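You operate a simulated robot arm through the tools that you are given. There is no shell and no other tool. Be economical: measure what you need, move in short steps, check, and stop when the job is done.

You are at the controls of a simulated robot arm. One attempt, no reset.

## Task
Fetch the purple tag and stand it on top of the short pad. Then take the black hose end and leave it on top of the brown pad. Then pull the dryer drawer open. Do these in the order given. Set down upright: purple tag.

Only the result counts: the job must be done as asked and must still hold three seconds after the hand-in. Knocking over, shifting, dropping, spilling or breaking anything else fails it.

## Robot
A 7-joint arm with a three-finger gripper on a trunk, on a base that drives. Base frame: it is fixed to the floor where the robot stands at the start and does not move with it; the origin is under the middle of the robot, x ahead of it, y to its left, z up; the surface under the hand at the start is at about z = 90. Readings come in cm, rad, newtons and seconds.
Its first joint turns from -2.897 to 2.897 rad. Places, roughly: black hose end [275, -25, 100]; brown pad [275, 325, 100]; dryer drawer [60, -1080, 90]. Payload 2.69 kg.
The tool frame sits at the grasp point between the pads (the TCP): z along the fingers, y along the line on which they close. The tips reach 2.9 cm beyond it. The gripper opens to 12 cm. The gripper's body begins 7.8 cm behind the TCP.
Orientation is that of the tool frame in the base frame, as [roll, pitch, yaw] about the fixed x, y, z axes, in that order (R = Rz(yaw) Ry(pitch) Rx(roll)). With the fingers straight down and closing along the base's y, the tool's x points along the base's -x, its y along +y and its z along -z.

## Interface
- The arm moves only by the tool nudge_tool. Its argument "deltas" is a list of rows, each a list of 6 numbers: the shift along the base's x, y, z in cm, then the turn, a rotation vector about the base's x, y, z in rad. In form: [[tx, ty, tz, rx, ry, rz], ...]. A call has 1 to 10 rows; each row shifts and turns the commanded pose from where the row before left it. "jaw" is the gripper command, from -1 (fully open) to 1 (shut), values between in proportion, set as the call begins (left out, the last holds). A row lasts 0.2 s, in which the tool goes at most 5 cm and 0.15 rad; a call with a longer step from one row to the next is refused whole, and so is a gripper value outside its range. Where a pose cannot be reached the arm comes as near as it can. A force on the tool above 40 N (or 10 N above the force at the start of the call, whichever is more), or a blocked arm, ends the call early, and 0.2 s more pass. Each finger halts on what it meets, pressing with about 24 N; the grip force reading is that of the motor and also rises with nothing between the fingers. The clock runs only during rows and for 0.2 s after the last one: add rows that do not move to give the fingers time. It gives the time, the measured TCP pose, the force on the tool (base axes), the opening and the grip force at its end, in the units of the frame above (readings bear some noise), with the torque about the TCP (base axes, N m) and any sound that the robot's microphone picked up.
- Cameras (640 x 400 px; columns grow to the right, rows downward): "scene" is now at [33.97, 9.72, 126.64]; the picture's right is [-0.80, -0.60, -0.00], its down [-0.20, 0.27, -0.94] and it looks along [0.57, -0.75, -0.33] (base axes); focal length 214 px, centre (320, 200). "wrist" rides on the gripper at [6.3, 0, -10.4] in the tool frame; the picture's right is [0.00, 1.00, 0.00], its down [-0.83, 0.00, -0.56] and it looks along [-0.56, 0.00, 0.83] (tool axes); focal length 275 px, centre (320, 200). There is no depth. A picture from a camera that has moved, and an enlarged one, comes with that camera's place and axes in the base frame and with its lens. The place of the scene camera against the robot may be out by one fixed shift of up to 2.5 cm in any direction.
- snapshot(camera): a new picture of that camera. No time passes.
- raise_lower(by): slides the trunk up (or, below 0, down) by that many cm; the arm and the scene camera ride with it, the base frame stays. It gives what a move gives, with no picture.
- roll_base(legs): drives the robot by 1 to 6 legs, each [ahead, left, turn to the left] in cm, cm and rad, along the robot's own axes; the way and the turn of a leg run together, so that a leg with both is an arc; at most 150 cm and 3.142 rad a leg. The arm and the cameras ride along, it lands a little off, and it stops where it bumps. It gives what a move gives.
- aim_head(pan, tilt): turns the head with the scene camera to pan (to the left, within 2.496 rad either way) and tilt (down, from -0.506 to 1.204), counted from straight ahead of the robot. It gives what a move gives.
- close_up(camera, box): a new picture of the part [left, top, right, bottom] of that camera's present view, enlarged. No time passes.
- hand_in(): hands the job in; it is judged then, once.

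Work in short steps. Places have to be worked out from the pictures, the camera data and where the tool is seen: move nearer, look again, correct. Check each grasp and each placing, and mend what went wrong. You have 165 turns and 112 pictures in all, those below and enlarged ones among them. Open the gripper and draw the arm clear of the work before you hand the job in, unless the task says otherwise; then end with one line.

The tools are called after ">>>" as name(argument=value, ...) on one line, values as JSON. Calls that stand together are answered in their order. nudge_tool: Moves the arm, as the interface text tells. Its arguments: {"type":"object","properties":{"deltas":{"type":"array","items":{"type":"array","items":{"type":"number"}}},"jaw":{"type":"number"}},"required":["deltas"]} The other tools are called the same way: raise_lower (by) slides the trunk up or down; roll_base (legs) drives the base; aim_head (pan, tilt) turns the head that bears the scene camera; snapshot (camera) takes a picture; close_up (camera, box) takes an enlarged picture of a part of a camera's view; hand_in () hands the job in.

At the start:

```text
t: 0.0
position: [43.46, -25.52, 125.85]
tcp_rot: [-3.14, 0.003, 3.141]
contact_force: [-0.1, 0.5, 0.2]
torque: [0.01, 0.0, 0.01]
grip_width: 11.98
grasp_force: 0.0
trunk travel left (down, up): [-22.5, 36.1]
robot x, y, heading: [-0.06, 0.09, 0.003]
head pan, tilt: [-0.927, 0.34]
```

scene: 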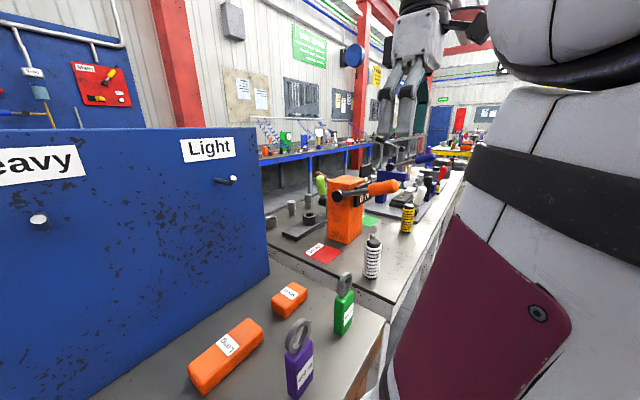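
wrist: 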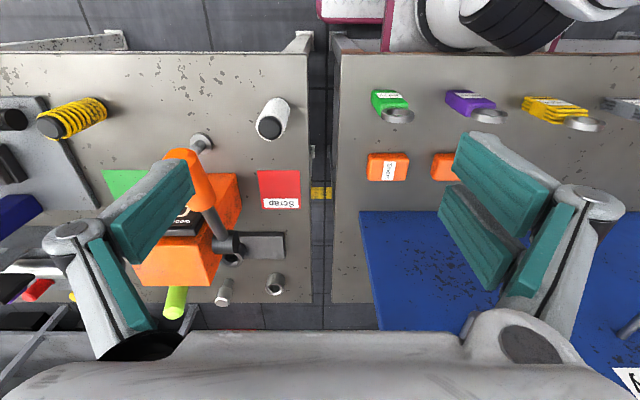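

I'll look closely at the tags and the orange pads first to read the labels.

>>> close_up(camera="scene", box=[160, 250, 400, 400])

>>> close_up(camera="wrist", box=[340, 60, 640, 250])

>>> aim_head(pan=-0.2, tilt=0.8)

>>> snapshot(camera="scene")

```text
2.67 times, centred on (280, 325) of scene
camera zoom: at [33.97, 9.72, 126.64], right [-0.8, -0.6, 0.0], down [-0.2, 0.27, -0.94], along [0.57, -0.75, -0.33], focal length 572 px, centre (427, -133)
```

zoom: 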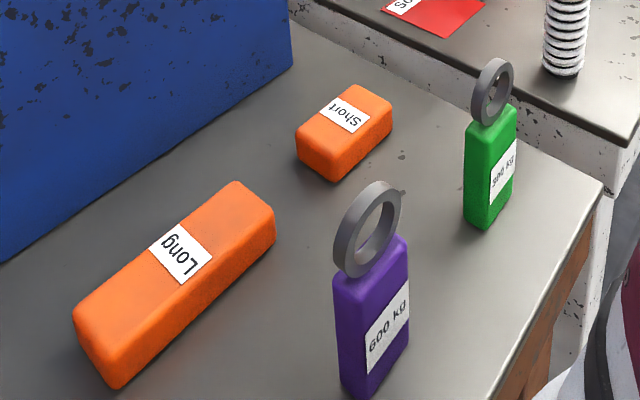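

```text
2.11 times, centred on (490, 155) of wrist
camera zoom: at [37.12, -25.41, 136.31], right [0.0, 1.0, 0.0], down [0.83, 0.0, 0.56], along [0.56, 0.0, -0.83], focal length 580 px, centre (-38, 295)
```

zoom: 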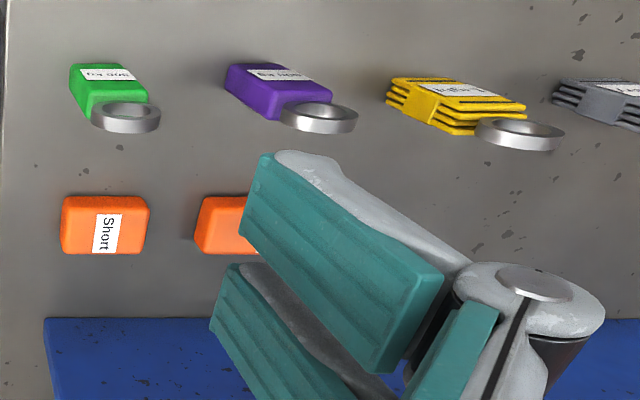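

```text
t: 1.1
position: [43.47, -25.5, 125.88]
tcp_rot: [-3.141, 0.003, 3.14]
contact_force: [0.5, 0.1, -0.1]
torque: [0.0, -0.01, 0.0]
grip_width: 11.98
grasp_force: 0.2
trunk travel left (down, up): [-22.5, 36.1]
robot x, y, heading: [0.3, 0.21, 0.001]
head pan, tilt: [-0.201, 0.799]
```

```text
107 pictures are left
camera scene: at [36.31, 15.55, 122.59], right [-0.2, -0.98, 0.0], down [-0.7, 0.14, -0.7], along [0.69, -0.14, -0.71], focal length 214 px, centre (320, 200)
```

scene: 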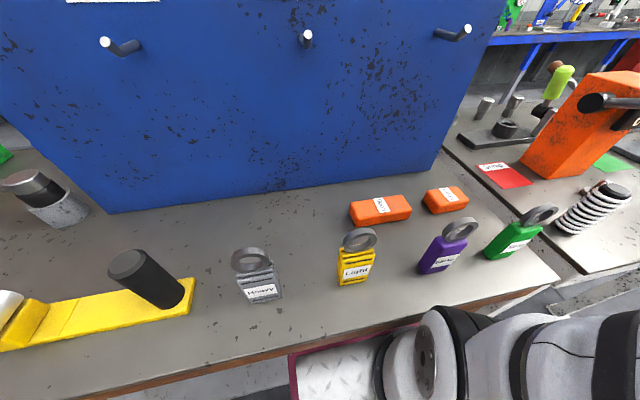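

The labels are readable: the short pad is the small orange block, and the purple tag (600 kg) stands upright. I'll move the hand over the purple tag at the current height to measure with the wrist camera.

>>> nudge_tool(deltas=[[0, 4.5, 0, 0, 0, 0], [0, 4.5, 0, 0, 0, 0], [0, 4.5, 0, 0, 0, 0], [0, 4.5, 0, 0, 0, 0], [0, 4, 0, 0, 0, 0], [0, 0, 0, 0, 0, 0]])

>>> snapshot(camera="wrist")

>>> snapshot(camera="scene")

```text
t: 2.5
position: [46.05, -7.16, 123.45]
tcp_rot: [3.139, 0.007, 3.14]
contact_force: [0.4, -0.3, 0.9]
torque: [0.03, 0.02, 0.0]
grip_width: 11.99
grasp_force: 0.1
out of reach, approached as far as the arm can: row 3, 5
trunk travel left (down, up): [-22.5, 36.1]
robot x, y, heading: [-0.7, -0.04, 0.001]
head pan, tilt: [-0.201, 0.799]
```

```text
106 pictures are left
camera wrist: at [39.69, -7.17, 133.97], right [0.0, 1.0, 0.0], down [0.83, 0.0, 0.56], along [0.56, 0.0, -0.83], focal length 275 px, centre (320, 200)
```

wrist: 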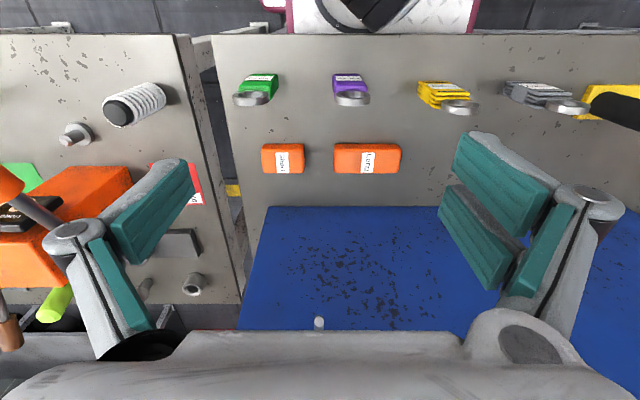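

```text
105 pictures are left
camera scene: at [35.87, 15.0, 122.78], right [-0.2, -0.98, -0.01], down [-0.7, 0.15, -0.7], along [0.69, -0.14, -0.71], focal length 214 px, centre (320, 200)
```

scene: 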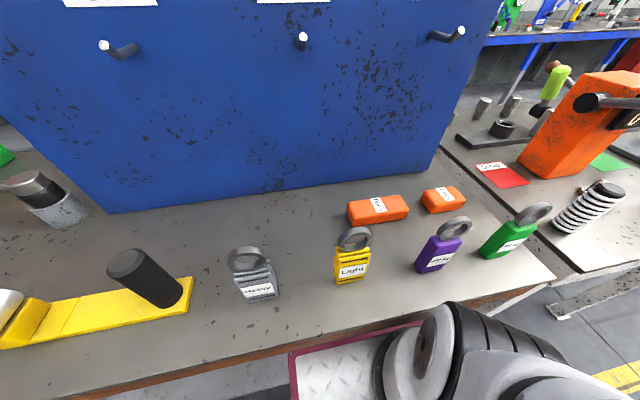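

>>> close_up(camera="wrist", box=[220, 50, 420, 190])

```text
2.86 times, centred on (320, 120) of wrist
camera zoom: at [39.69, -7.17, 133.97], right [0.0, 1.0, 0.0], down [0.83, 0.0, 0.56], along [0.56, 0.0, -0.83], focal length 786 px, centre (320, 429)
```

zoom: 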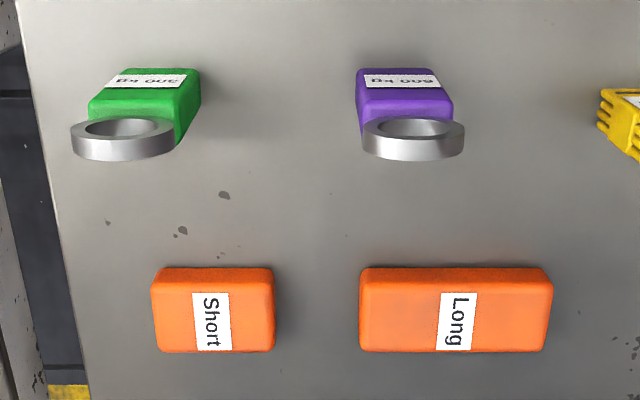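

The purple tag sits at about (47.8, −3.3): body ~4 cm wide in y, ring top perhaps z≈104. The short pad is at about (59, −13). I'll move over the tag with the jaw part open, lower to z≈110, and look again.

>>> nudge_tool(deltas=[[0.5, 1, -3, 0, 0, 0], [0.5, 1, -3, 0, 0, 0], [0.4, 1, -3, 0, 0, 0], [0.4, 0.8, -3, 0, 0, 0], [0, 0, -1.4, 0, 0, 0], [0, 0, 0, 0, 0, 0]], jaw=-0.4)

>>> snapshot(camera="wrist")

>>> snapshot(camera="scene")

```text
t: 3.9
position: [48.16, -2.99, 109.79]
tcp_rot: [3.14, 0.003, 3.141]
contact_force: [-0.1, 0.4, 0.3]
torque: [-0.01, 0.0, -0.02]
grip_width: 8.38
grasp_force: 0.2
trunk travel left (down, up): [-22.5, 36.1]
robot x, y, heading: [0.2, 0.26, -0.001]
head pan, tilt: [-0.201, 0.799]
```

```text
103 pictures are left
camera wrist: at [41.84, -2.88, 120.25], right [0.0, 1.0, 0.0], down [0.83, 0.0, 0.56], along [0.56, 0.0, -0.83], focal length 275 px, centre (320, 200)
```

wrist: 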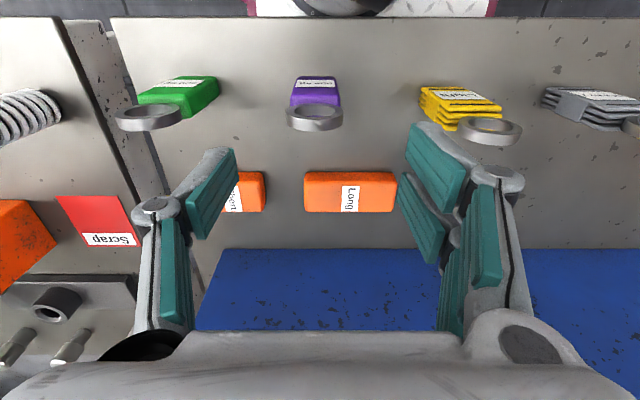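

```text
102 pictures are left
camera scene: at [36.3, 15.3, 122.6], right [-0.2, -0.98, 0.0], down [-0.7, 0.14, -0.7], along [0.69, -0.14, -0.71], focal length 214 px, centre (320, 200)
```

scene: 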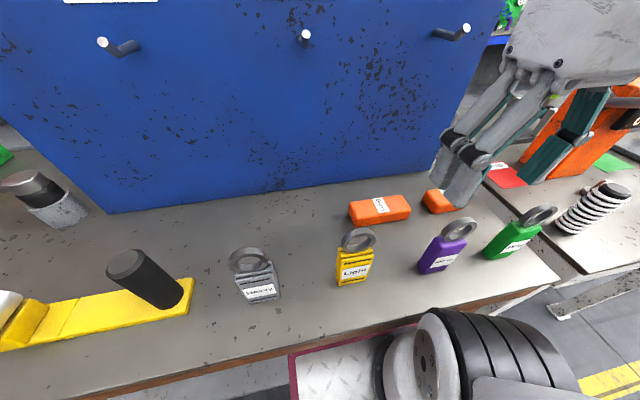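

Consistent estimate: tag centre ≈ (47.7, −3.3), ring top ≈ 104. I'll descend to TCP z≈98 so the palm clears the ring, not closing yet.

>>> nudge_tool(deltas=[[-0.3, -0.3, -3, 0, 0, 0], [0, 0, -3, 0, 0, 0], [0, 0, -3, 0, 0, 0], [0, 0, -2.8, 0, 0, 0], [0, 0, 0, 0, 0, 0]])

>>> snapshot(camera="wrist")

>>> snapshot(camera="scene")

```text
t: 5.1
position: [47.9, -3.18, 98.14]
tcp_rot: [3.141, 0.004, -3.14]
contact_force: [-0.2, 0.3, 0.2]
torque: [0.0, 0.0, 0.03]
grip_width: 8.42
grasp_force: 0.1
trunk travel left (down, up): [-22.5, 36.1]
robot x, y, heading: [0.13, 0.12, -0.003]
head pan, tilt: [-0.201, 0.799]
```

```text
101 pictures are left
camera wrist: at [41.54, -3.15, 108.65], right [0.0, 1.0, 0.0], down [0.83, 0.0, 0.56], along [0.56, 0.0, -0.83], focal length 275 px, centre (320, 200)
```

wrist: 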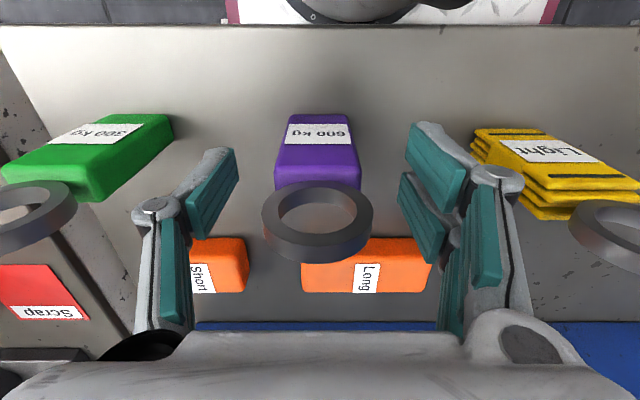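

```text
100 pictures are left
camera scene: at [36.3, 15.31, 122.64], right [-0.2, -0.98, 0.0], down [-0.7, 0.14, -0.7], along [0.69, -0.14, -0.71], focal length 214 px, centre (320, 200)
```

scene: 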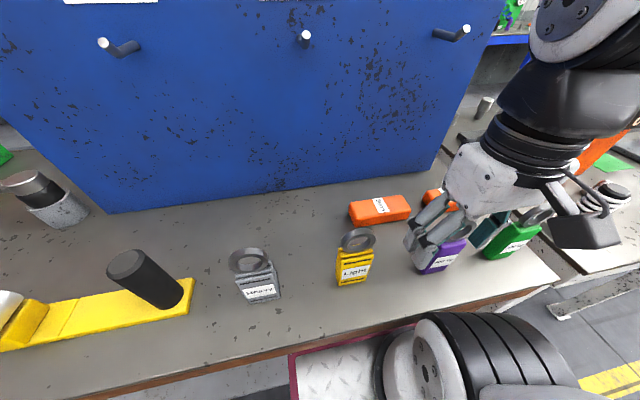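

>>> close_up(camera="wrist", box=[220, 100, 420, 270])

>>> close_up(camera="scene", box=[380, 180, 540, 290])

```text
2.35 times, centred on (320, 185) of wrist
camera zoom: at [41.54, -3.15, 108.65], right [0.0, 1.0, 0.0], down [0.83, 0.0, 0.56], along [0.56, 0.0, -0.83], focal length 648 px, centre (320, 235)
```

zoom: 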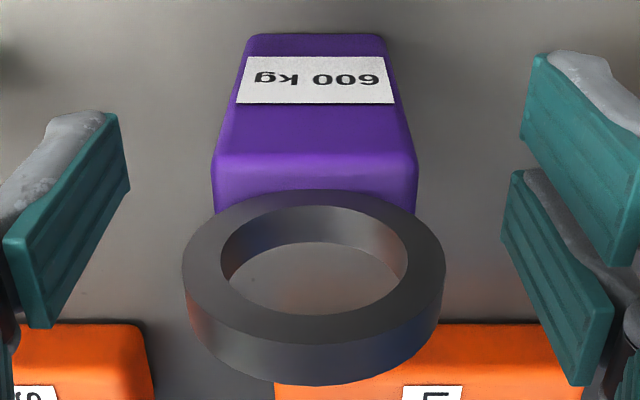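

```text
3.64 times, centred on (460, 235) of scene
camera zoom: at [36.3, 15.31, 122.64], right [-0.2, -0.98, 0.0], down [-0.7, 0.14, -0.7], along [0.69, -0.14, -0.71], focal length 780 px, centre (-189, 73)
```

zoom: 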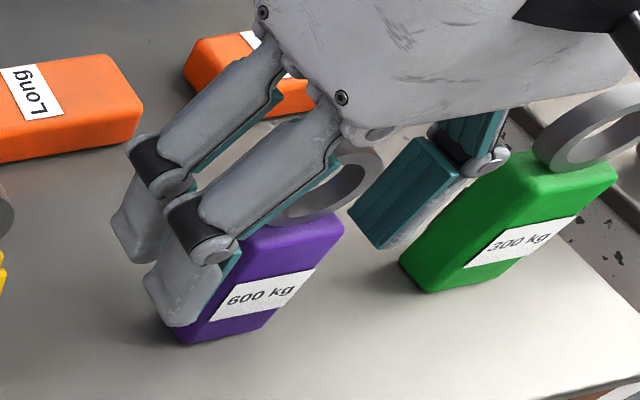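

The body top is about z=97.6 and the ring top about 102.7, so there's room to go lower. I'll lower 1.8 cm and close on the tag.

>>> nudge_tool(deltas=[[0, -0.05, -1.0, 0, 0, 0], [0, 0, -0.8, 0, 0, 0], [0, 0, 0, 0, 0, 0]])

>>> nudge_tool(deltas=[[0, 0, 0, 0, 0, 0], [0, 0, 0, 0, 0, 0], [0, 0, 0, 0, 0, 0], [0, 0, 0, 0, 0, 0]], jaw=1)

>>> snapshot(camera="wrist")

```text
t: 5.9
position: [47.91, -3.3, 96.38]
tcp_rot: [3.14, 0.004, -3.141]
contact_force: [-0.3, 0.0, 0.5]
torque: [0.0, -0.02, 0.0]
grip_width: 8.4
grasp_force: 0.0
trunk travel left (down, up): [-22.5, 36.1]
robot x, y, heading: [-0.24, 0.13, -0.002]
head pan, tilt: [-0.201, 0.799]
```

```text
t: 6.9
position: [47.99, -3.24, 96.5]
tcp_rot: [3.141, 0.004, 3.142]
contact_force: [-0.9, 0.2, 0.8]
torque: [-0.04, 0.0, -0.02]
grip_width: 3.95
grasp_force: 24.1
trunk travel left (down, up): [-22.5, 36.1]
robot x, y, heading: [0.34, -0.01, 0.0]
head pan, tilt: [-0.201, 0.799]
```

```text
97 pictures are left
camera wrist: at [41.62, -3.19, 106.94], right [0.0, 1.0, 0.0], down [0.83, 0.0, 0.56], along [0.56, 0.0, -0.83], focal length 275 px, centre (320, 200)
```

wrist: 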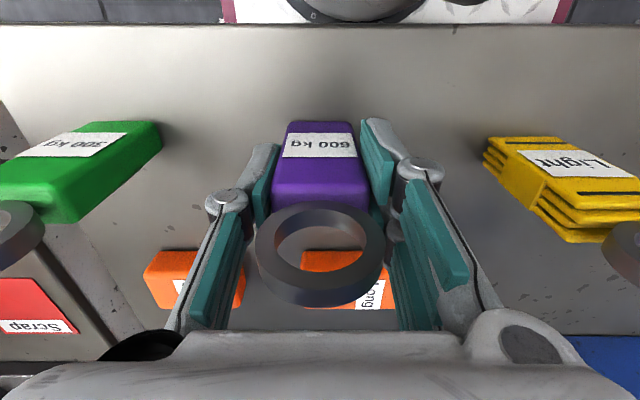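

The tag is gripped (3.95 cm, 24 N). Next I'll lift 6 cm and check the hold. A peg on the blue board ends near (63.7, −7.3, 119), so I'll keep the hand away from it.

>>> nudge_tool(deltas=[[0, 0, 1.5, 0, 0, 0], [0, 0, 2.5, 0, 0, 0], [0, 0, 2.5, 0, 0, 0], [0, 0, 0, 0, 0, 0]])

>>> nudge_tool(deltas=[[1.2, -1.2, 0, 0, 0, 0], [2, -2, 0, 0, 0, 0], [2, -2, 0, 0, 0, 0], [2, -2, 0, 0, 0, 0], [1, -1, 0, 0, 0, 0], [0, 0, 0, 0, 0, 0]])

>>> snapshot(camera="scene")

>>> snapshot(camera="wrist")

```text
t: 7.9
position: [48.17, -3.29, 103.03]
tcp_rot: [3.139, 0.003, 3.14]
contact_force: [-0.4, 0.1, -0.6]
torque: [0.0, 0.02, -0.03]
grip_width: 3.94
grasp_force: 24.6
trunk travel left (down, up): [-22.5, 36.1]
robot x, y, heading: [0.0, -0.12, -0.0]
head pan, tilt: [-0.201, 0.799]
```

```text
t: 9.3
position: [56.17, -11.61, 102.99]
tcp_rot: [3.14, 0.004, 3.141]
contact_force: [-0.3, 0.4, -2.0]
torque: [-0.01, -0.03, -0.02]
grip_width: 3.93
grasp_force: 24.4
trunk travel left (down, up): [-22.5, 36.1]
robot x, y, heading: [-0.15, -0.17, -0.001]
head pan, tilt: [-0.201, 0.799]
```

```text
96 pictures are left
camera scene: at [36.3, 15.36, 122.63], right [-0.2, -0.98, 0.0], down [-0.7, 0.14, -0.7], along [0.69, -0.14, -0.71], focal length 214 px, centre (320, 200)
```

scene: 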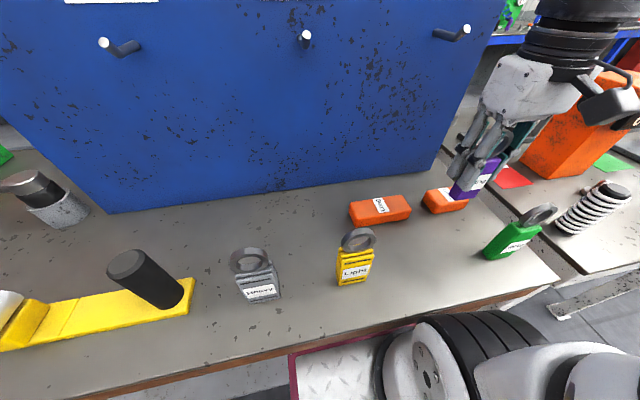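

```text
95 pictures are left
camera wrist: at [49.84, -11.41, 113.48], right [0.0, 1.0, 0.0], down [0.83, 0.0, 0.56], along [0.56, 0.0, -0.83], focal length 275 px, centre (320, 200)
```

wrist: 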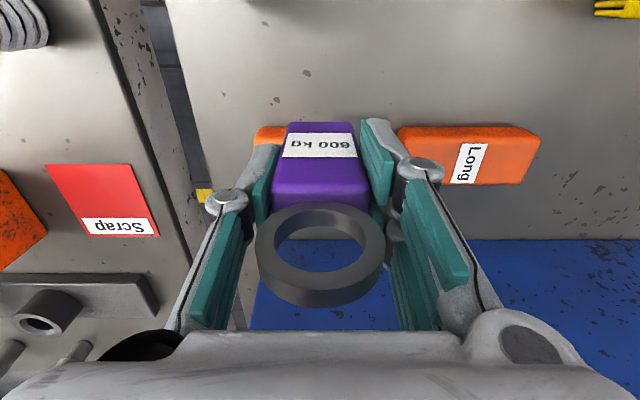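

The hold is steady. The pad's front edge is at x≈58 and its left edge at y≈−17, so its centre is about (59.9, −13.3). I'll move over it at the same height.

>>> nudge_tool(deltas=[[1.2, -0.7, 0, 0, 0, 0], [1.2, -0.7, 0, 0, 0, 0], [0.95, -0.5, 0, 0, 0, 0], [0, 0, 0, 0, 0, 0]])

>>> snapshot(camera="wrist")

>>> close_up(camera="scene", box=[400, 0, 640, 240])

```text
t: 10.3
position: [59.5, -13.43, 103.1]
tcp_rot: [3.138, 0.003, 3.14]
contact_force: [0.8, -0.7, -0.8]
torque: [-0.01, -0.02, 0.01]
grip_width: 3.96
grasp_force: 23.9
trunk travel left (down, up): [-22.5, 36.1]
robot x, y, heading: [0.17, 0.25, -0.003]
head pan, tilt: [-0.201, 0.799]
```

```text
94 pictures are left
camera wrist: at [53.15, -13.36, 113.56], right [0.0, 1.0, 0.0], down [0.83, 0.0, 0.56], along [0.56, 0.0, -0.83], focal length 275 px, centre (320, 200)
```

wrist: 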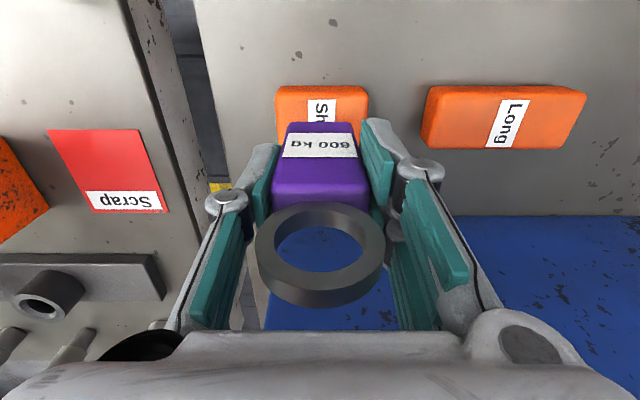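

```text
1.67 times, centred on (520, 120) of scene
camera zoom: at [36.3, 15.37, 122.63], right [-0.2, -0.98, 0.0], down [-0.7, 0.14, -0.7], along [0.69, -0.14, -0.71], focal length 358 px, centre (-13, 333)
```

zoom: 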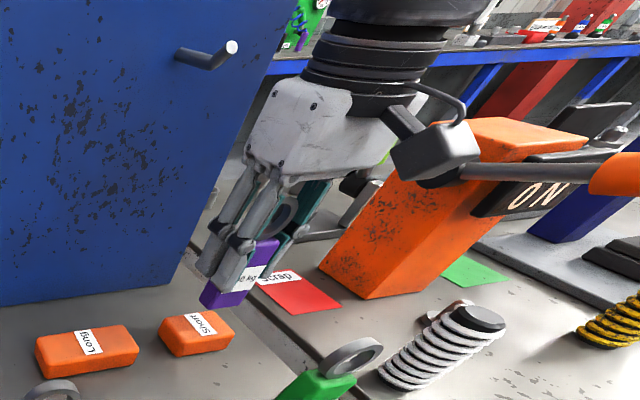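

Well aligned: pad centre ≈ (60, −13.3). I'll shift +0.3 in x and lower, feeling for contact near z≈99.4.

>>> nudge_tool(deltas=[[0.3, 0.1, -1.5, 0, 0, 0], [0, 0, -1.2, 0, 0, 0], [0, 0, 0, 0, 0, 0]])

>>> close_up(camera="scene", box=[400, 100, 560, 240])

```text
t: 11.1
position: [59.81, -13.1, 100.22]
tcp_rot: [3.139, 0.002, -3.141]
contact_force: [0.1, -0.2, -1.8]
torque: [0.0, 0.01, 0.0]
grip_width: 3.97
grasp_force: 23.7
trunk travel left (down, up): [-22.5, 36.1]
robot x, y, heading: [-0.28, -0.03, -0.001]
head pan, tilt: [-0.201, 0.799]
```

```text
2.86 times, centred on (480, 170) of scene
camera zoom: at [36.3, 15.4, 122.62], right [-0.2, -0.98, 0.0], down [-0.7, 0.14, -0.7], along [0.69, -0.14, -0.71], focal length 613 px, centre (-137, 286)
```

zoom: 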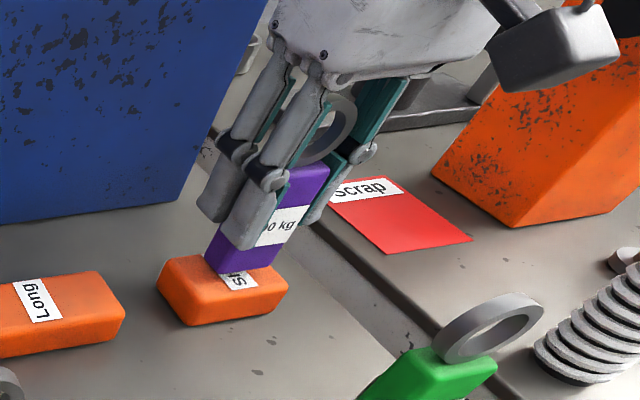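

>>> nudge_tool(deltas=[[0, 0, -0.3, 0, 0, 0], [0, 0, -0.25, 0, 0, 0], [0, 0, -0.25, 0, 0, 0]])

```text
t: 11.9
position: [59.81, -13.27, 99.56]
tcp_rot: [3.14, 0.005, -3.141]
contact_force: [-0.6, -0.4, -1.9]
torque: [0.01, -0.05, 0.01]
grip_width: 3.94
grasp_force: 24.2
trunk travel left (down, up): [-22.5, 36.1]
robot x, y, heading: [-0.2, 0.06, -0.003]
head pan, tilt: [-0.201, 0.799]
```

Force is unchanged (tag weight only), so no contact yet. I'll continue in small steps.

>>> nudge_tool(deltas=[[0, 0, -0.2, 0, 0, 0], [0, 0, -0.2, 0, 0, 0]])

>>> nudge_tool(deltas=[[0, 0, -0.2, 0, 0, 0], [0, 0, 0, 0, 0, 0]])

>>> close_up(camera="scene", box=[420, 140, 520, 220])

```text
t: 12.5
position: [59.99, -13.19, 99.22]
tcp_rot: [-3.141, 0.007, 3.141]
contact_force: [-0.3, 2.4, 16.9]
torque: [0.06, -0.08, 0.02]
grip_width: 3.95
grasp_force: 24.2
trunk travel left (down, up): [-22.5, 36.1]
robot x, y, heading: [-0.12, -0.1, 0.001]
head pan, tilt: [-0.201, 0.799]
```

```text
t: 13.1
position: [59.84, -13.25, 98.84]
tcp_rot: [3.142, 0.005, 3.141]
contact_force: [2.4, -1.5, 16.6]
torque: [-0.09, -0.16, 0.02]
grip_width: 3.95
grasp_force: 23.9
trunk travel left (down, up): [-22.5, 36.1]
robot x, y, heading: [0.0, -0.41, -0.002]
head pan, tilt: [-0.201, 0.799]
```

```text
5.00 times, centred on (470, 180) of scene
camera zoom: at [36.3, 15.48, 122.61], right [-0.2, -0.98, 0.0], down [-0.7, 0.14, -0.7], along [0.69, -0.14, -0.71], focal length 1072 px, centre (-430, 300)
```

zoom: 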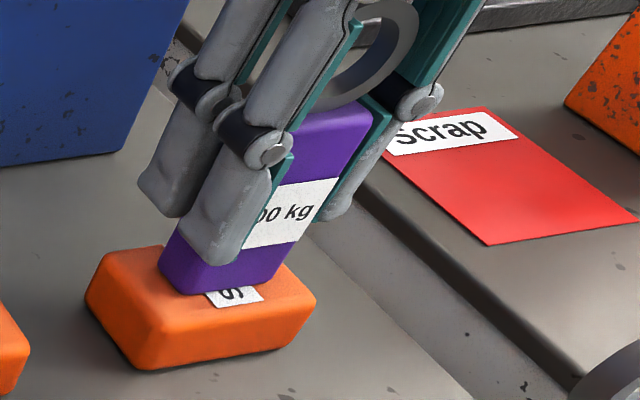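

Contact is confirmed (17 N). I'll ease up slightly, then release partly.

>>> nudge_tool(deltas=[[0, 0, 0.25, 0, 0, 0], [0, 0, 0, 0, 0, 0]])

>>> nudge_tool(deltas=[[0, 0, 0, 0, 0, 0], [0, 0, 0, 0, 0, 0], [0, 0, 0, 0, 0, 0]], jaw=-0.1)

>>> snapshot(camera="wrist")

```text
t: 13.7
position: [59.85, -13.07, 99.04]
tcp_rot: [3.138, 0.001, 3.141]
contact_force: [0.3, 0.2, -1.7]
torque: [0.0, -0.01, 0.03]
grip_width: 3.94
grasp_force: 24.1
trunk travel left (down, up): [-22.5, 36.1]
robot x, y, heading: [-0.07, -0.09, -0.003]
head pan, tilt: [-0.201, 0.799]
```

```text
t: 14.5
position: [59.91, -13.24, 99.21]
tcp_rot: [3.141, 0.004, 3.141]
contact_force: [0.3, 0.5, -0.8]
torque: [-0.01, 0.02, -0.03]
grip_width: 6.6
grasp_force: 0.0
trunk travel left (down, up): [-22.5, 36.1]
robot x, y, heading: [-0.04, 0.2, 0.001]
head pan, tilt: [-0.201, 0.799]
```

```text
90 pictures are left
camera wrist: at [53.53, -13.08, 109.64], right [0.0, 1.0, 0.0], down [0.83, 0.0, 0.56], along [0.56, 0.0, -0.83], focal length 275 px, centre (320, 200)
```

wrist: 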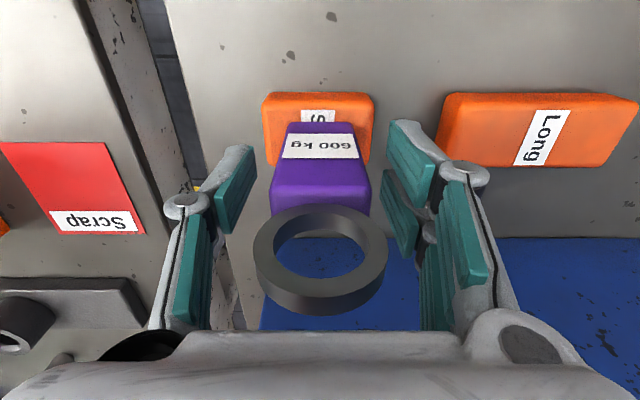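

The tag stands on the pad. I'll raise a little and back the hand out in −x (the fingers straddle the ring), which keeps clear of the peg.

>>> nudge_tool(deltas=[[0, 0, 1.5, 0, 0, 0], [0, 0, 2, 0, 0, 0], [-1.5, 0, 0.5, 0, 0, 0], [-2.5, 0, 0.5, 0, 0, 0], [-2.5, 0, 3, 0, 0, 0], [0, 0, 4, 0, 0, 0], [0, 0, 4, 0, 0, 0], [0, 0, 0, 0, 0, 0]])

>>> snapshot(camera="scene")

>>> snapshot(camera="wrist")

```text
t: 16.3
position: [53.26, -13.08, 114.73]
tcp_rot: [-3.14, 0.005, 3.142]
contact_force: [0.2, -0.1, 0.3]
torque: [-0.01, -0.01, -0.02]
grip_width: 6.61
grasp_force: 0.1
trunk travel left (down, up): [-22.5, 36.1]
robot x, y, heading: [0.14, 0.21, -0.001]
head pan, tilt: [-0.201, 0.799]
```

```text
89 pictures are left
camera scene: at [36.3, 15.71, 122.57], right [-0.2, -0.98, 0.0], down [-0.7, 0.14, -0.7], along [0.69, -0.14, -0.71], focal length 214 px, centre (320, 200)
```

scene: 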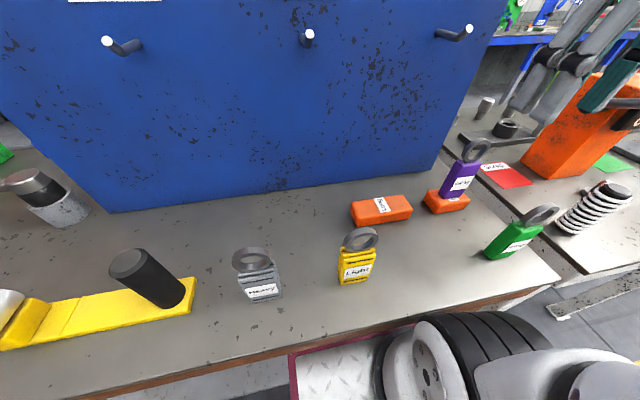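

```text
88 pictures are left
camera wrist: at [46.99, -12.98, 125.17], right [-0.01, 1.0, 0.0], down [0.83, 0.0, 0.56], along [0.56, 0.0, -0.83], focal length 275 px, centre (320, 200)
```

wrist: 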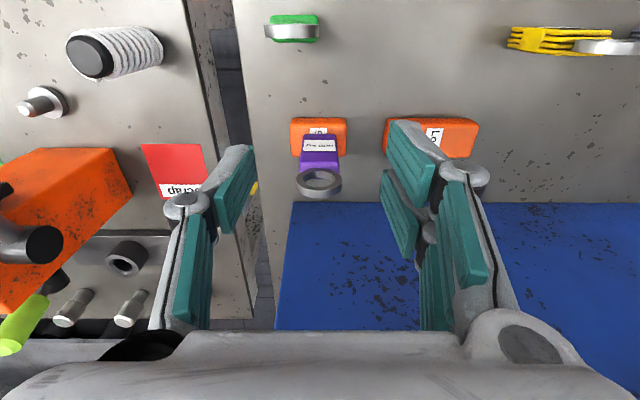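

The purple tag stands on the short pad. Now I'll look around to plan the drive to the hose end at about (275, −25).

>>> aim_head(pan=0.0, tilt=0.0)

>>> snapshot(camera="scene")

>>> aim_head(pan=1.5, tilt=0.15)

>>> snapshot(camera="scene")

>>> aim_head(pan=-1.5, tilt=0.15)

>>> snapshot(camera="scene")

```text
t: 17.4
position: [53.4, -13.09, 114.65]
tcp_rot: [-3.141, 0.003, 3.141]
contact_force: [-0.2, -0.8, 1.0]
torque: [0.02, 0.01, 0.01]
grip_width: 6.59
grasp_force: 0.0
trunk travel left (down, up): [-22.5, 36.1]
robot x, y, heading: [-0.08, 0.48, -0.003]
head pan, tilt: [0.0, 0.0]
```

```text
87 pictures are left
camera scene: at [37.37, 17.32, 129.77], right [0.0, -1.0, 0.0], down [0.0, 0.0, -1.0], along [1.0, 0.0, 0.0], focal length 214 px, centre (320, 200)
```

scene: 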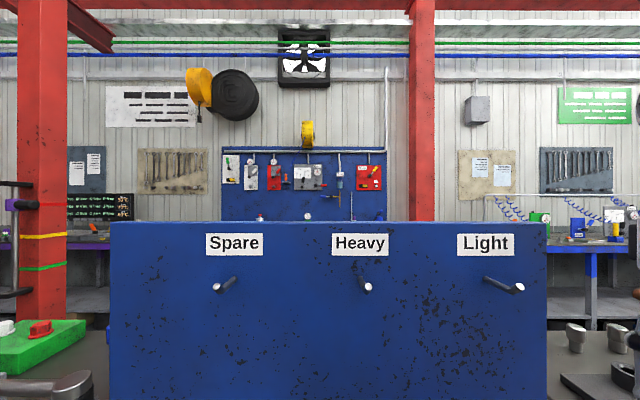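

```text
t: 19.0
position: [53.21, -13.2, 114.54]
tcp_rot: [-3.14, 0.002, -3.141]
contact_force: [0.3, -0.6, 0.5]
torque: [-0.03, 0.02, -0.02]
grip_width: 6.62
grasp_force: 0.1
trunk travel left (down, up): [-22.5, 36.1]
robot x, y, heading: [0.14, 0.09, 0.001]
head pan, tilt: [1.499, 0.15]
```

```text
86 pictures are left
camera scene: at [29.04, 26.56, 128.37], right [1.0, -0.07, 0.0], down [-0.01, -0.15, -0.99], along [0.07, 0.99, -0.15], focal length 214 px, centre (320, 200)
```

scene: 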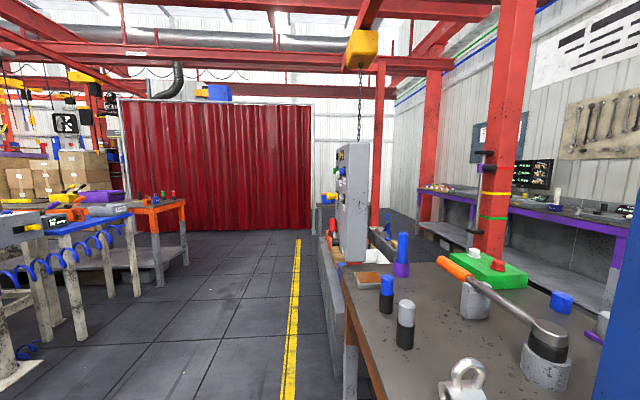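

```text
t: 21.6
position: [53.21, -13.14, 114.59]
tcp_rot: [-3.14, 0.004, 3.141]
contact_force: [0.5, -0.8, -0.3]
torque: [-0.01, -0.02, 0.02]
grip_width: 6.6
grasp_force: 0.1
trunk travel left (down, up): [-22.5, 36.1]
robot x, y, heading: [-0.24, -0.19, -0.001]
head pan, tilt: [-1.499, 0.15]
```

```text
85 pictures are left
camera scene: at [29.04, 8.05, 128.39], right [-1.0, -0.07, 0.0], down [-0.01, 0.15, -0.99], along [0.07, -0.99, -0.15], focal length 214 px, centre (320, 200)
```

scene: 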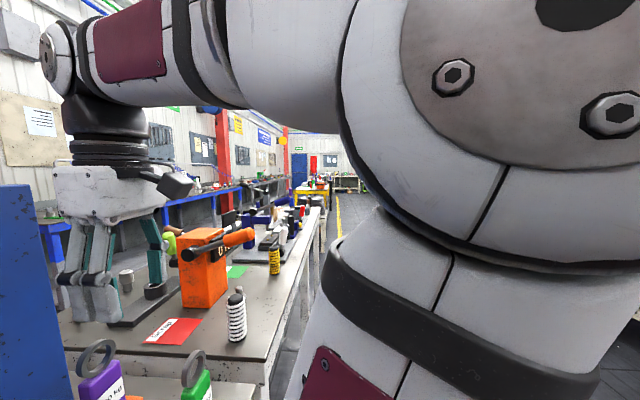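

Benches run in a row along y, with an aisle behind by the wall. I'll raise the trunk for a better overview and look left and right-front to find a way round.

>>> raise_lower(by=30)

>>> aim_head(pan=1.1, tilt=0.35)

>>> snapshot(camera="scene")

>>> aim_head(pan=0.0, tilt=0.4)

>>> snapshot(camera="scene")

>>> aim_head(pan=-0.9, tilt=0.35)

>>> snapshot(camera="scene")

```text
t: 24.6
position: [53.67, -13.15, 144.5]
tcp_rot: [3.141, -0.001, -3.141]
contact_force: [0.1, 0.6, -0.8]
torque: [0.0, 0.04, 0.0]
grip_width: 6.6
grasp_force: 0.1
trunk travel left (down, up): [-52.5, 6.1]
robot x, y, heading: [-0.31, -0.33, 0.002]
head pan, tilt: [-1.499, 0.15]
```

```text
t: 26.9
position: [53.82, -13.07, 144.47]
tcp_rot: [3.141, 0.0, -3.141]
contact_force: [0.0, -0.2, -0.3]
torque: [0.01, 0.0, -0.01]
grip_width: 6.61
grasp_force: 0.1
trunk travel left (down, up): [-52.5, 6.1]
robot x, y, heading: [-0.05, -0.05, -0.002]
head pan, tilt: [1.1, 0.351]
```

```text
84 pictures are left
camera scene: at [15.03, 25.47, 156.42], right [0.89, -0.45, 0.0], down [-0.16, -0.31, -0.94], along [0.43, 0.84, -0.34], focal length 214 px, centre (320, 200)
```

scene: 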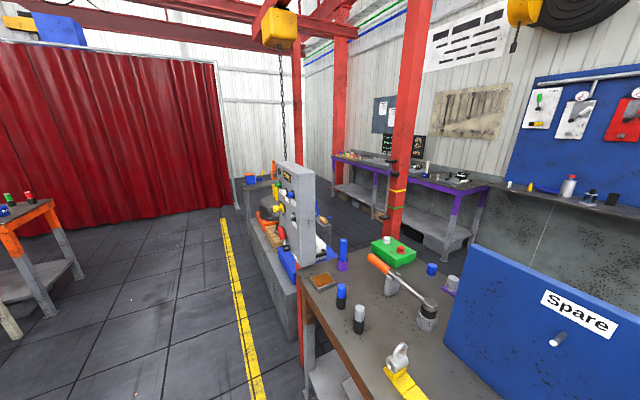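

```text
t: 28.3
position: [53.63, -13.01, 144.47]
tcp_rot: [-3.141, 0.0, -3.141]
contact_force: [-0.6, 0.1, 0.5]
torque: [0.01, -0.01, 0.02]
grip_width: 6.61
grasp_force: 0.1
trunk travel left (down, up): [-52.5, 6.1]
robot x, y, heading: [-0.16, 0.24, -0.001]
head pan, tilt: [0.0, 0.4]
```

```text
83 pictures are left
camera scene: at [20.06, 17.19, 155.97], right [0.0, -1.0, 0.0], down [-0.39, 0.0, -0.92], along [0.92, 0.0, -0.39], focal length 214 px, centre (320, 200)
```

scene: 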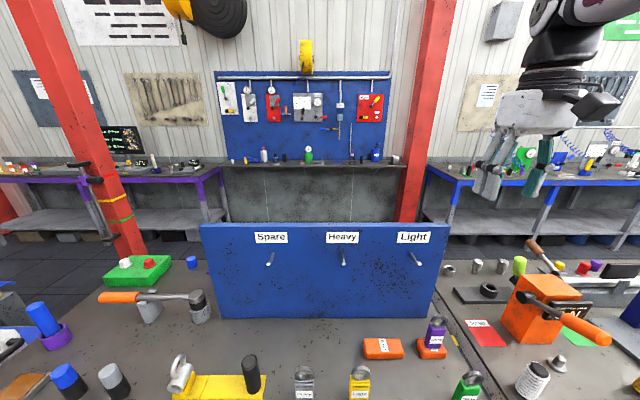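

```text
t: 29.5
position: [53.66, -12.97, 144.54]
tcp_rot: [3.141, -0.002, -3.141]
contact_force: [0.5, 0.6, -0.2]
torque: [-0.01, 0.01, -0.04]
grip_width: 6.6
grasp_force: 0.2
trunk travel left (down, up): [-52.5, 6.1]
robot x, y, heading: [0.19, -0.06, -0.003]
head pan, tilt: [-0.901, 0.351]
```

```text
82 pictures are left
camera scene: at [16.58, 9.89, 156.42], right [-0.78, -0.62, 0.0], down [-0.21, 0.27, -0.94], along [0.58, -0.74, -0.34], focal length 214 px, centre (320, 200)
```

scene: 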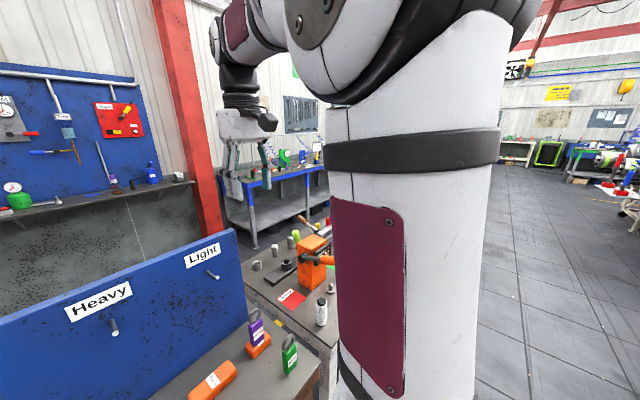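

>>> aim_head(pan=1.2, tilt=0.3)

>>> close_up(camera="scene", box=[220, 120, 460, 270])

>>> aim_head(pan=-1.9, tilt=0.3)

>>> snapshot(camera="scene")

```text
t: 31.5
position: [53.72, -13.09, 144.41]
tcp_rot: [3.141, 0.0, -3.142]
contact_force: [-0.6, 0.5, -0.5]
torque: [-0.06, -0.01, 0.01]
grip_width: 6.6
grasp_force: 0.1
trunk travel left (down, up): [-52.5, 6.1]
robot x, y, heading: [-0.04, 0.08, -0.002]
head pan, tilt: [1.201, 0.3]
```

```text
2.67 times, centred on (340, 195) of scene
camera zoom: at [14.18, 25.88, 156.89], right [0.93, -0.36, 0.0], down [-0.11, -0.28, -0.96], along [0.35, 0.89, -0.3], focal length 572 px, centre (267, 213)
```

zoom: 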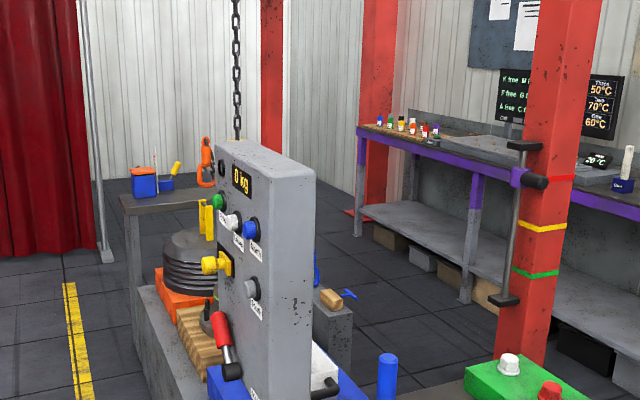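

```text
t: 34.1
position: [53.59, -13.1, 144.41]
tcp_rot: [3.141, -0.001, 3.141]
contact_force: [0.4, 0.0, -0.2]
torque: [-0.01, 0.02, 0.01]
grip_width: 6.57
grasp_force: 0.1
trunk travel left (down, up): [-52.5, 6.1]
robot x, y, heading: [0.02, 0.2, 0.001]
head pan, tilt: [-1.901, 0.3]
```

```text
80 pictures are left
camera scene: at [7.77, 8.35, 156.9], right [-0.95, 0.32, 0.0], down [0.1, 0.28, -0.96], along [-0.31, -0.9, -0.3], focal length 214 px, centre (320, 200)
```

scene: 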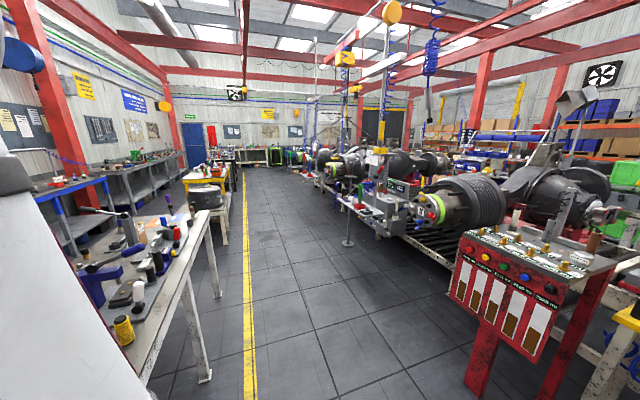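

The left route works: corridor at x≈−40, then around the row's end at y≈297 (before the curtain at y≈430), then the rear aisle. I'll back off first and tuck the arm.

>>> roll_base(legs=[[-45, 0, 0]])

>>> nudge_tool(deltas=[[-4, 0, -2, 0, 0, 0], [-4, 0, -2, 0, 0, 0], [-4, 0, -2, 0, 0, 0], [-4, 0, -2, 0, 0, 0], [0, 0, 0, 0, 0, 0]])

>>> aim_head(pan=1.3, tilt=0.5)

>>> snapshot(camera="scene")

```text
t: 36.9
position: [8.66, -13.16, 144.4]
tcp_rot: [-3.14, -0.002, 3.137]
contact_force: [-0.1, -0.3, 0.0]
torque: [0.02, -0.04, 0.03]
grip_width: 6.61
grasp_force: 0.0
trunk travel left (down, up): [-52.5, 6.1]
robot x, y, heading: [-45.28, 0.23, -0.005]
head pan, tilt: [-1.901, 0.3]
```

```text
t: 38.1
position: [-7.43, -13.34, 136.5]
tcp_rot: [3.141, 0.001, 3.136]
contact_force: [1.1, 0.1, -0.7]
torque: [0.05, -0.02, -0.01]
grip_width: 6.58
grasp_force: 0.0
trunk travel left (down, up): [-52.5, 6.1]
robot x, y, heading: [-44.61, 0.5, -0.006]
head pan, tilt: [-1.901, 0.3]
```

```text
t: 40.8
position: [-7.38, -13.18, 136.56]
tcp_rot: [3.141, -0.002, 3.138]
contact_force: [0.5, 0.0, 0.2]
torque: [-0.01, 0.01, 0.0]
grip_width: 6.6
grasp_force: 0.1
trunk travel left (down, up): [-52.5, 6.1]
robot x, y, heading: [-44.98, -0.16, -0.005]
head pan, tilt: [1.3, 0.499]
```

```text
79 pictures are left
camera scene: at [-31.6, 26.0, 155.06], right [0.96, -0.27, 0.0], down [-0.13, -0.46, -0.88], along [0.24, 0.84, -0.48], focal length 214 px, centre (320, 200)
```

scene: 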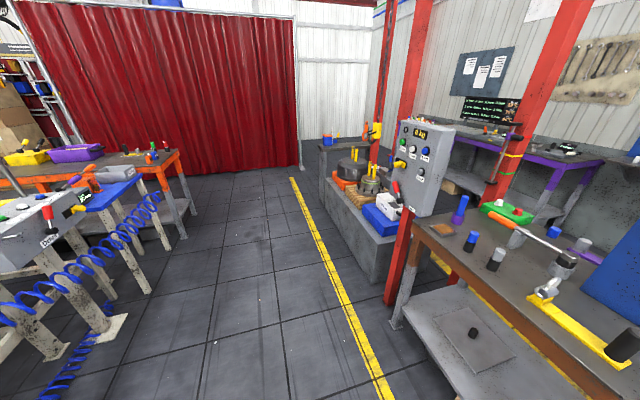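

The corridor is clear between x≈−130 and 35. I'll strafe left, keeping the heading, in two stages.

>>> roll_base(legs=[[0, 150, 0], [0, 150, 0]])

>>> aim_head(pan=0.5, tilt=0.5)

>>> snapshot(camera="scene")

```text
t: 55.1
position: [-9.7, 285.7, 136.55]
tcp_rot: [3.141, 0.0, -3.116]
contact_force: [0.8, -0.3, 0.6]
torque: [-0.05, 0.02, 0.01]
grip_width: 6.58
grasp_force: 0.1
trunk travel left (down, up): [-52.5, 6.1]
robot x, y, heading: [-47.4, 297.57, 0.025]
head pan, tilt: [1.3, 0.499]
```

```text
t: 56.3
position: [-9.62, 285.7, 136.57]
tcp_rot: [-3.141, 0.0, -3.114]
contact_force: [0.1, 0.0, 0.7]
torque: [-0.01, -0.01, 0.01]
grip_width: 6.59
grasp_force: 0.1
trunk travel left (down, up): [-52.5, 6.1]
robot x, y, heading: [-47.93, 297.61, 0.027]
head pan, tilt: [0.499, 0.499]
```

```text
78 pictures are left
camera scene: at [-29.47, 319.92, 155.06], right [0.5, -0.86, 0.0], down [-0.41, -0.24, -0.88], along [0.76, 0.44, -0.48], focal length 214 px, centre (320, 200)
```

scene: 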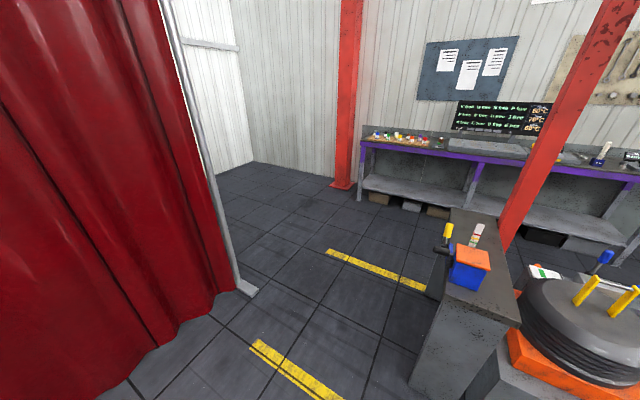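

The passage between the bench end (y≈307) and the curtain pole (y≈436) is clear. I'll centre at y≈370 and drive ahead into the rear area.

>>> roll_base(legs=[[0, 72, -0.026], [150, 0, 0], [45, 0, 0]])

>>> aim_head(pan=-0.8, tilt=0.4)

>>> snapshot(camera="scene")

>>> aim_head(pan=-0.2, tilt=0.6)

>>> snapshot(camera="scene")

```text
t: 69.6
position: [183.82, 363.81, 136.54]
tcp_rot: [-3.141, 0.0, -3.114]
contact_force: [0.3, -0.7, -0.3]
torque: [-0.02, -0.01, 0.01]
grip_width: 6.57
grasp_force: 0.1
trunk travel left (down, up): [-52.5, 6.1]
robot x, y, heading: [145.52, 375.89, 0.029]
head pan, tilt: [0.499, 0.499]
```

```text
t: 71.1
position: [183.87, 363.79, 136.46]
tcp_rot: [3.141, 0.0, -3.114]
contact_force: [0.5, 0.6, 0.1]
torque: [-0.01, 0.02, 0.0]
grip_width: 6.62
grasp_force: 0.0
trunk travel left (down, up): [-52.5, 6.1]
robot x, y, heading: [146.29, 375.61, 0.028]
head pan, tilt: [-0.799, 0.4]
```

```text
77 pictures are left
camera scene: at [162.76, 386.94, 155.97], right [-0.7, -0.72, 0.0], down [-0.28, 0.27, -0.92], along [0.66, -0.64, -0.39], focal length 214 px, centre (320, 200)
```

scene: 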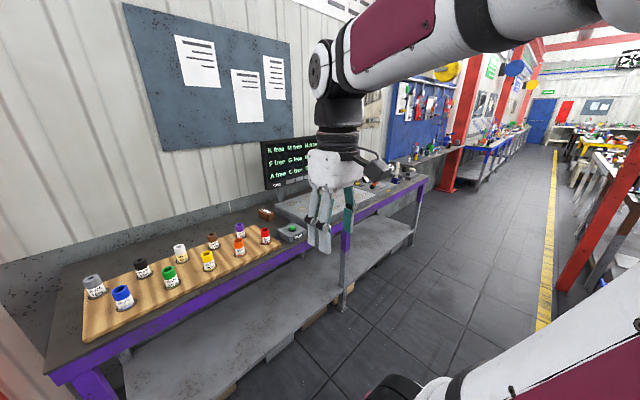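

```text
t: 72.1
position: [183.75, 363.72, 136.6]
tcp_rot: [3.14, 0.002, -3.114]
contact_force: [-0.7, -0.2, 0.0]
torque: [0.01, 0.0, -0.02]
grip_width: 6.59
grasp_force: 0.1
trunk travel left (down, up): [-52.5, 6.1]
robot x, y, heading: [145.2, 375.83, 0.03]
head pan, tilt: [-0.201, 0.6]
```

```text
76 pictures are left
camera scene: at [164.82, 391.87, 154.15], right [-0.17, -0.98, 0.0], down [-0.56, 0.1, -0.83], along [0.81, -0.14, -0.56], focal length 214 px, centre (320, 200)
```

scene: 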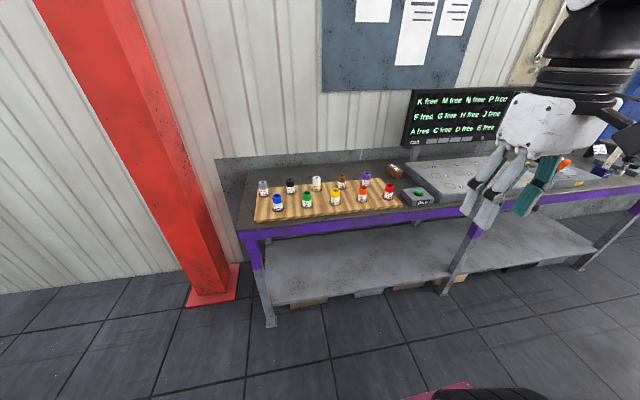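

>>> close_up(camera="scene", box=[340, 140, 480, 230])

>>> aim_head(pan=-1.3, tilt=0.4)

>>> snapshot(camera="scene")

```text
4.44 times, centred on (410, 185) of scene
camera zoom: at [164.82, 391.87, 154.15], right [-0.17, -0.98, 0.0], down [-0.56, 0.1, -0.83], along [0.81, -0.14, -0.56], focal length 953 px, centre (-80, 267)
```

zoom: 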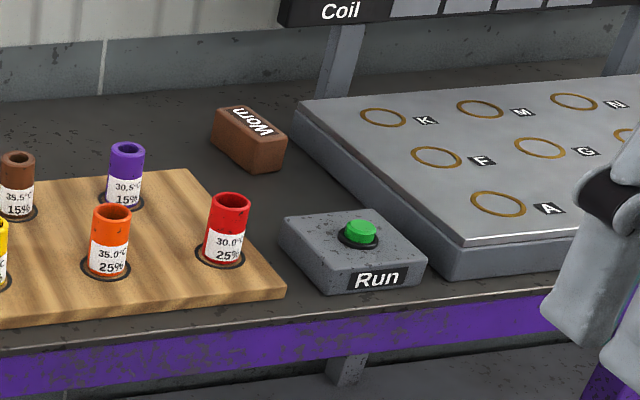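

```text
t: 73.4
position: [183.93, 363.82, 136.48]
tcp_rot: [-3.141, 0.0, -3.113]
contact_force: [0.3, 0.8, -0.1]
torque: [0.02, 0.0, -0.01]
grip_width: 6.61
grasp_force: 0.0
trunk travel left (down, up): [-52.5, 6.1]
robot x, y, heading: [145.79, 375.62, 0.027]
head pan, tilt: [-1.3, 0.4]
```

```text
74 pictures are left
camera scene: at [158.84, 384.54, 155.97], right [-0.96, -0.29, 0.0], down [-0.11, 0.37, -0.92], along [0.27, -0.88, -0.39], focal length 214 px, centre (320, 200)
```

scene: 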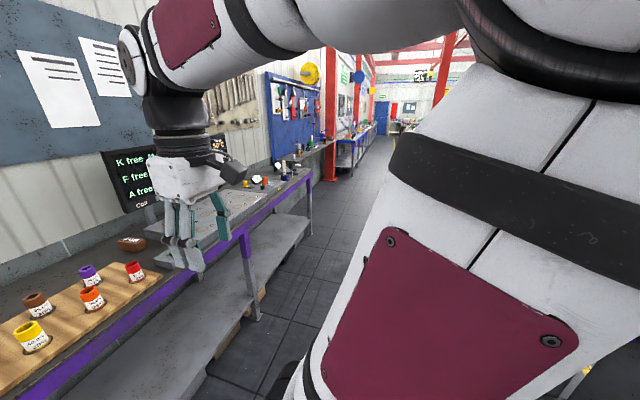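

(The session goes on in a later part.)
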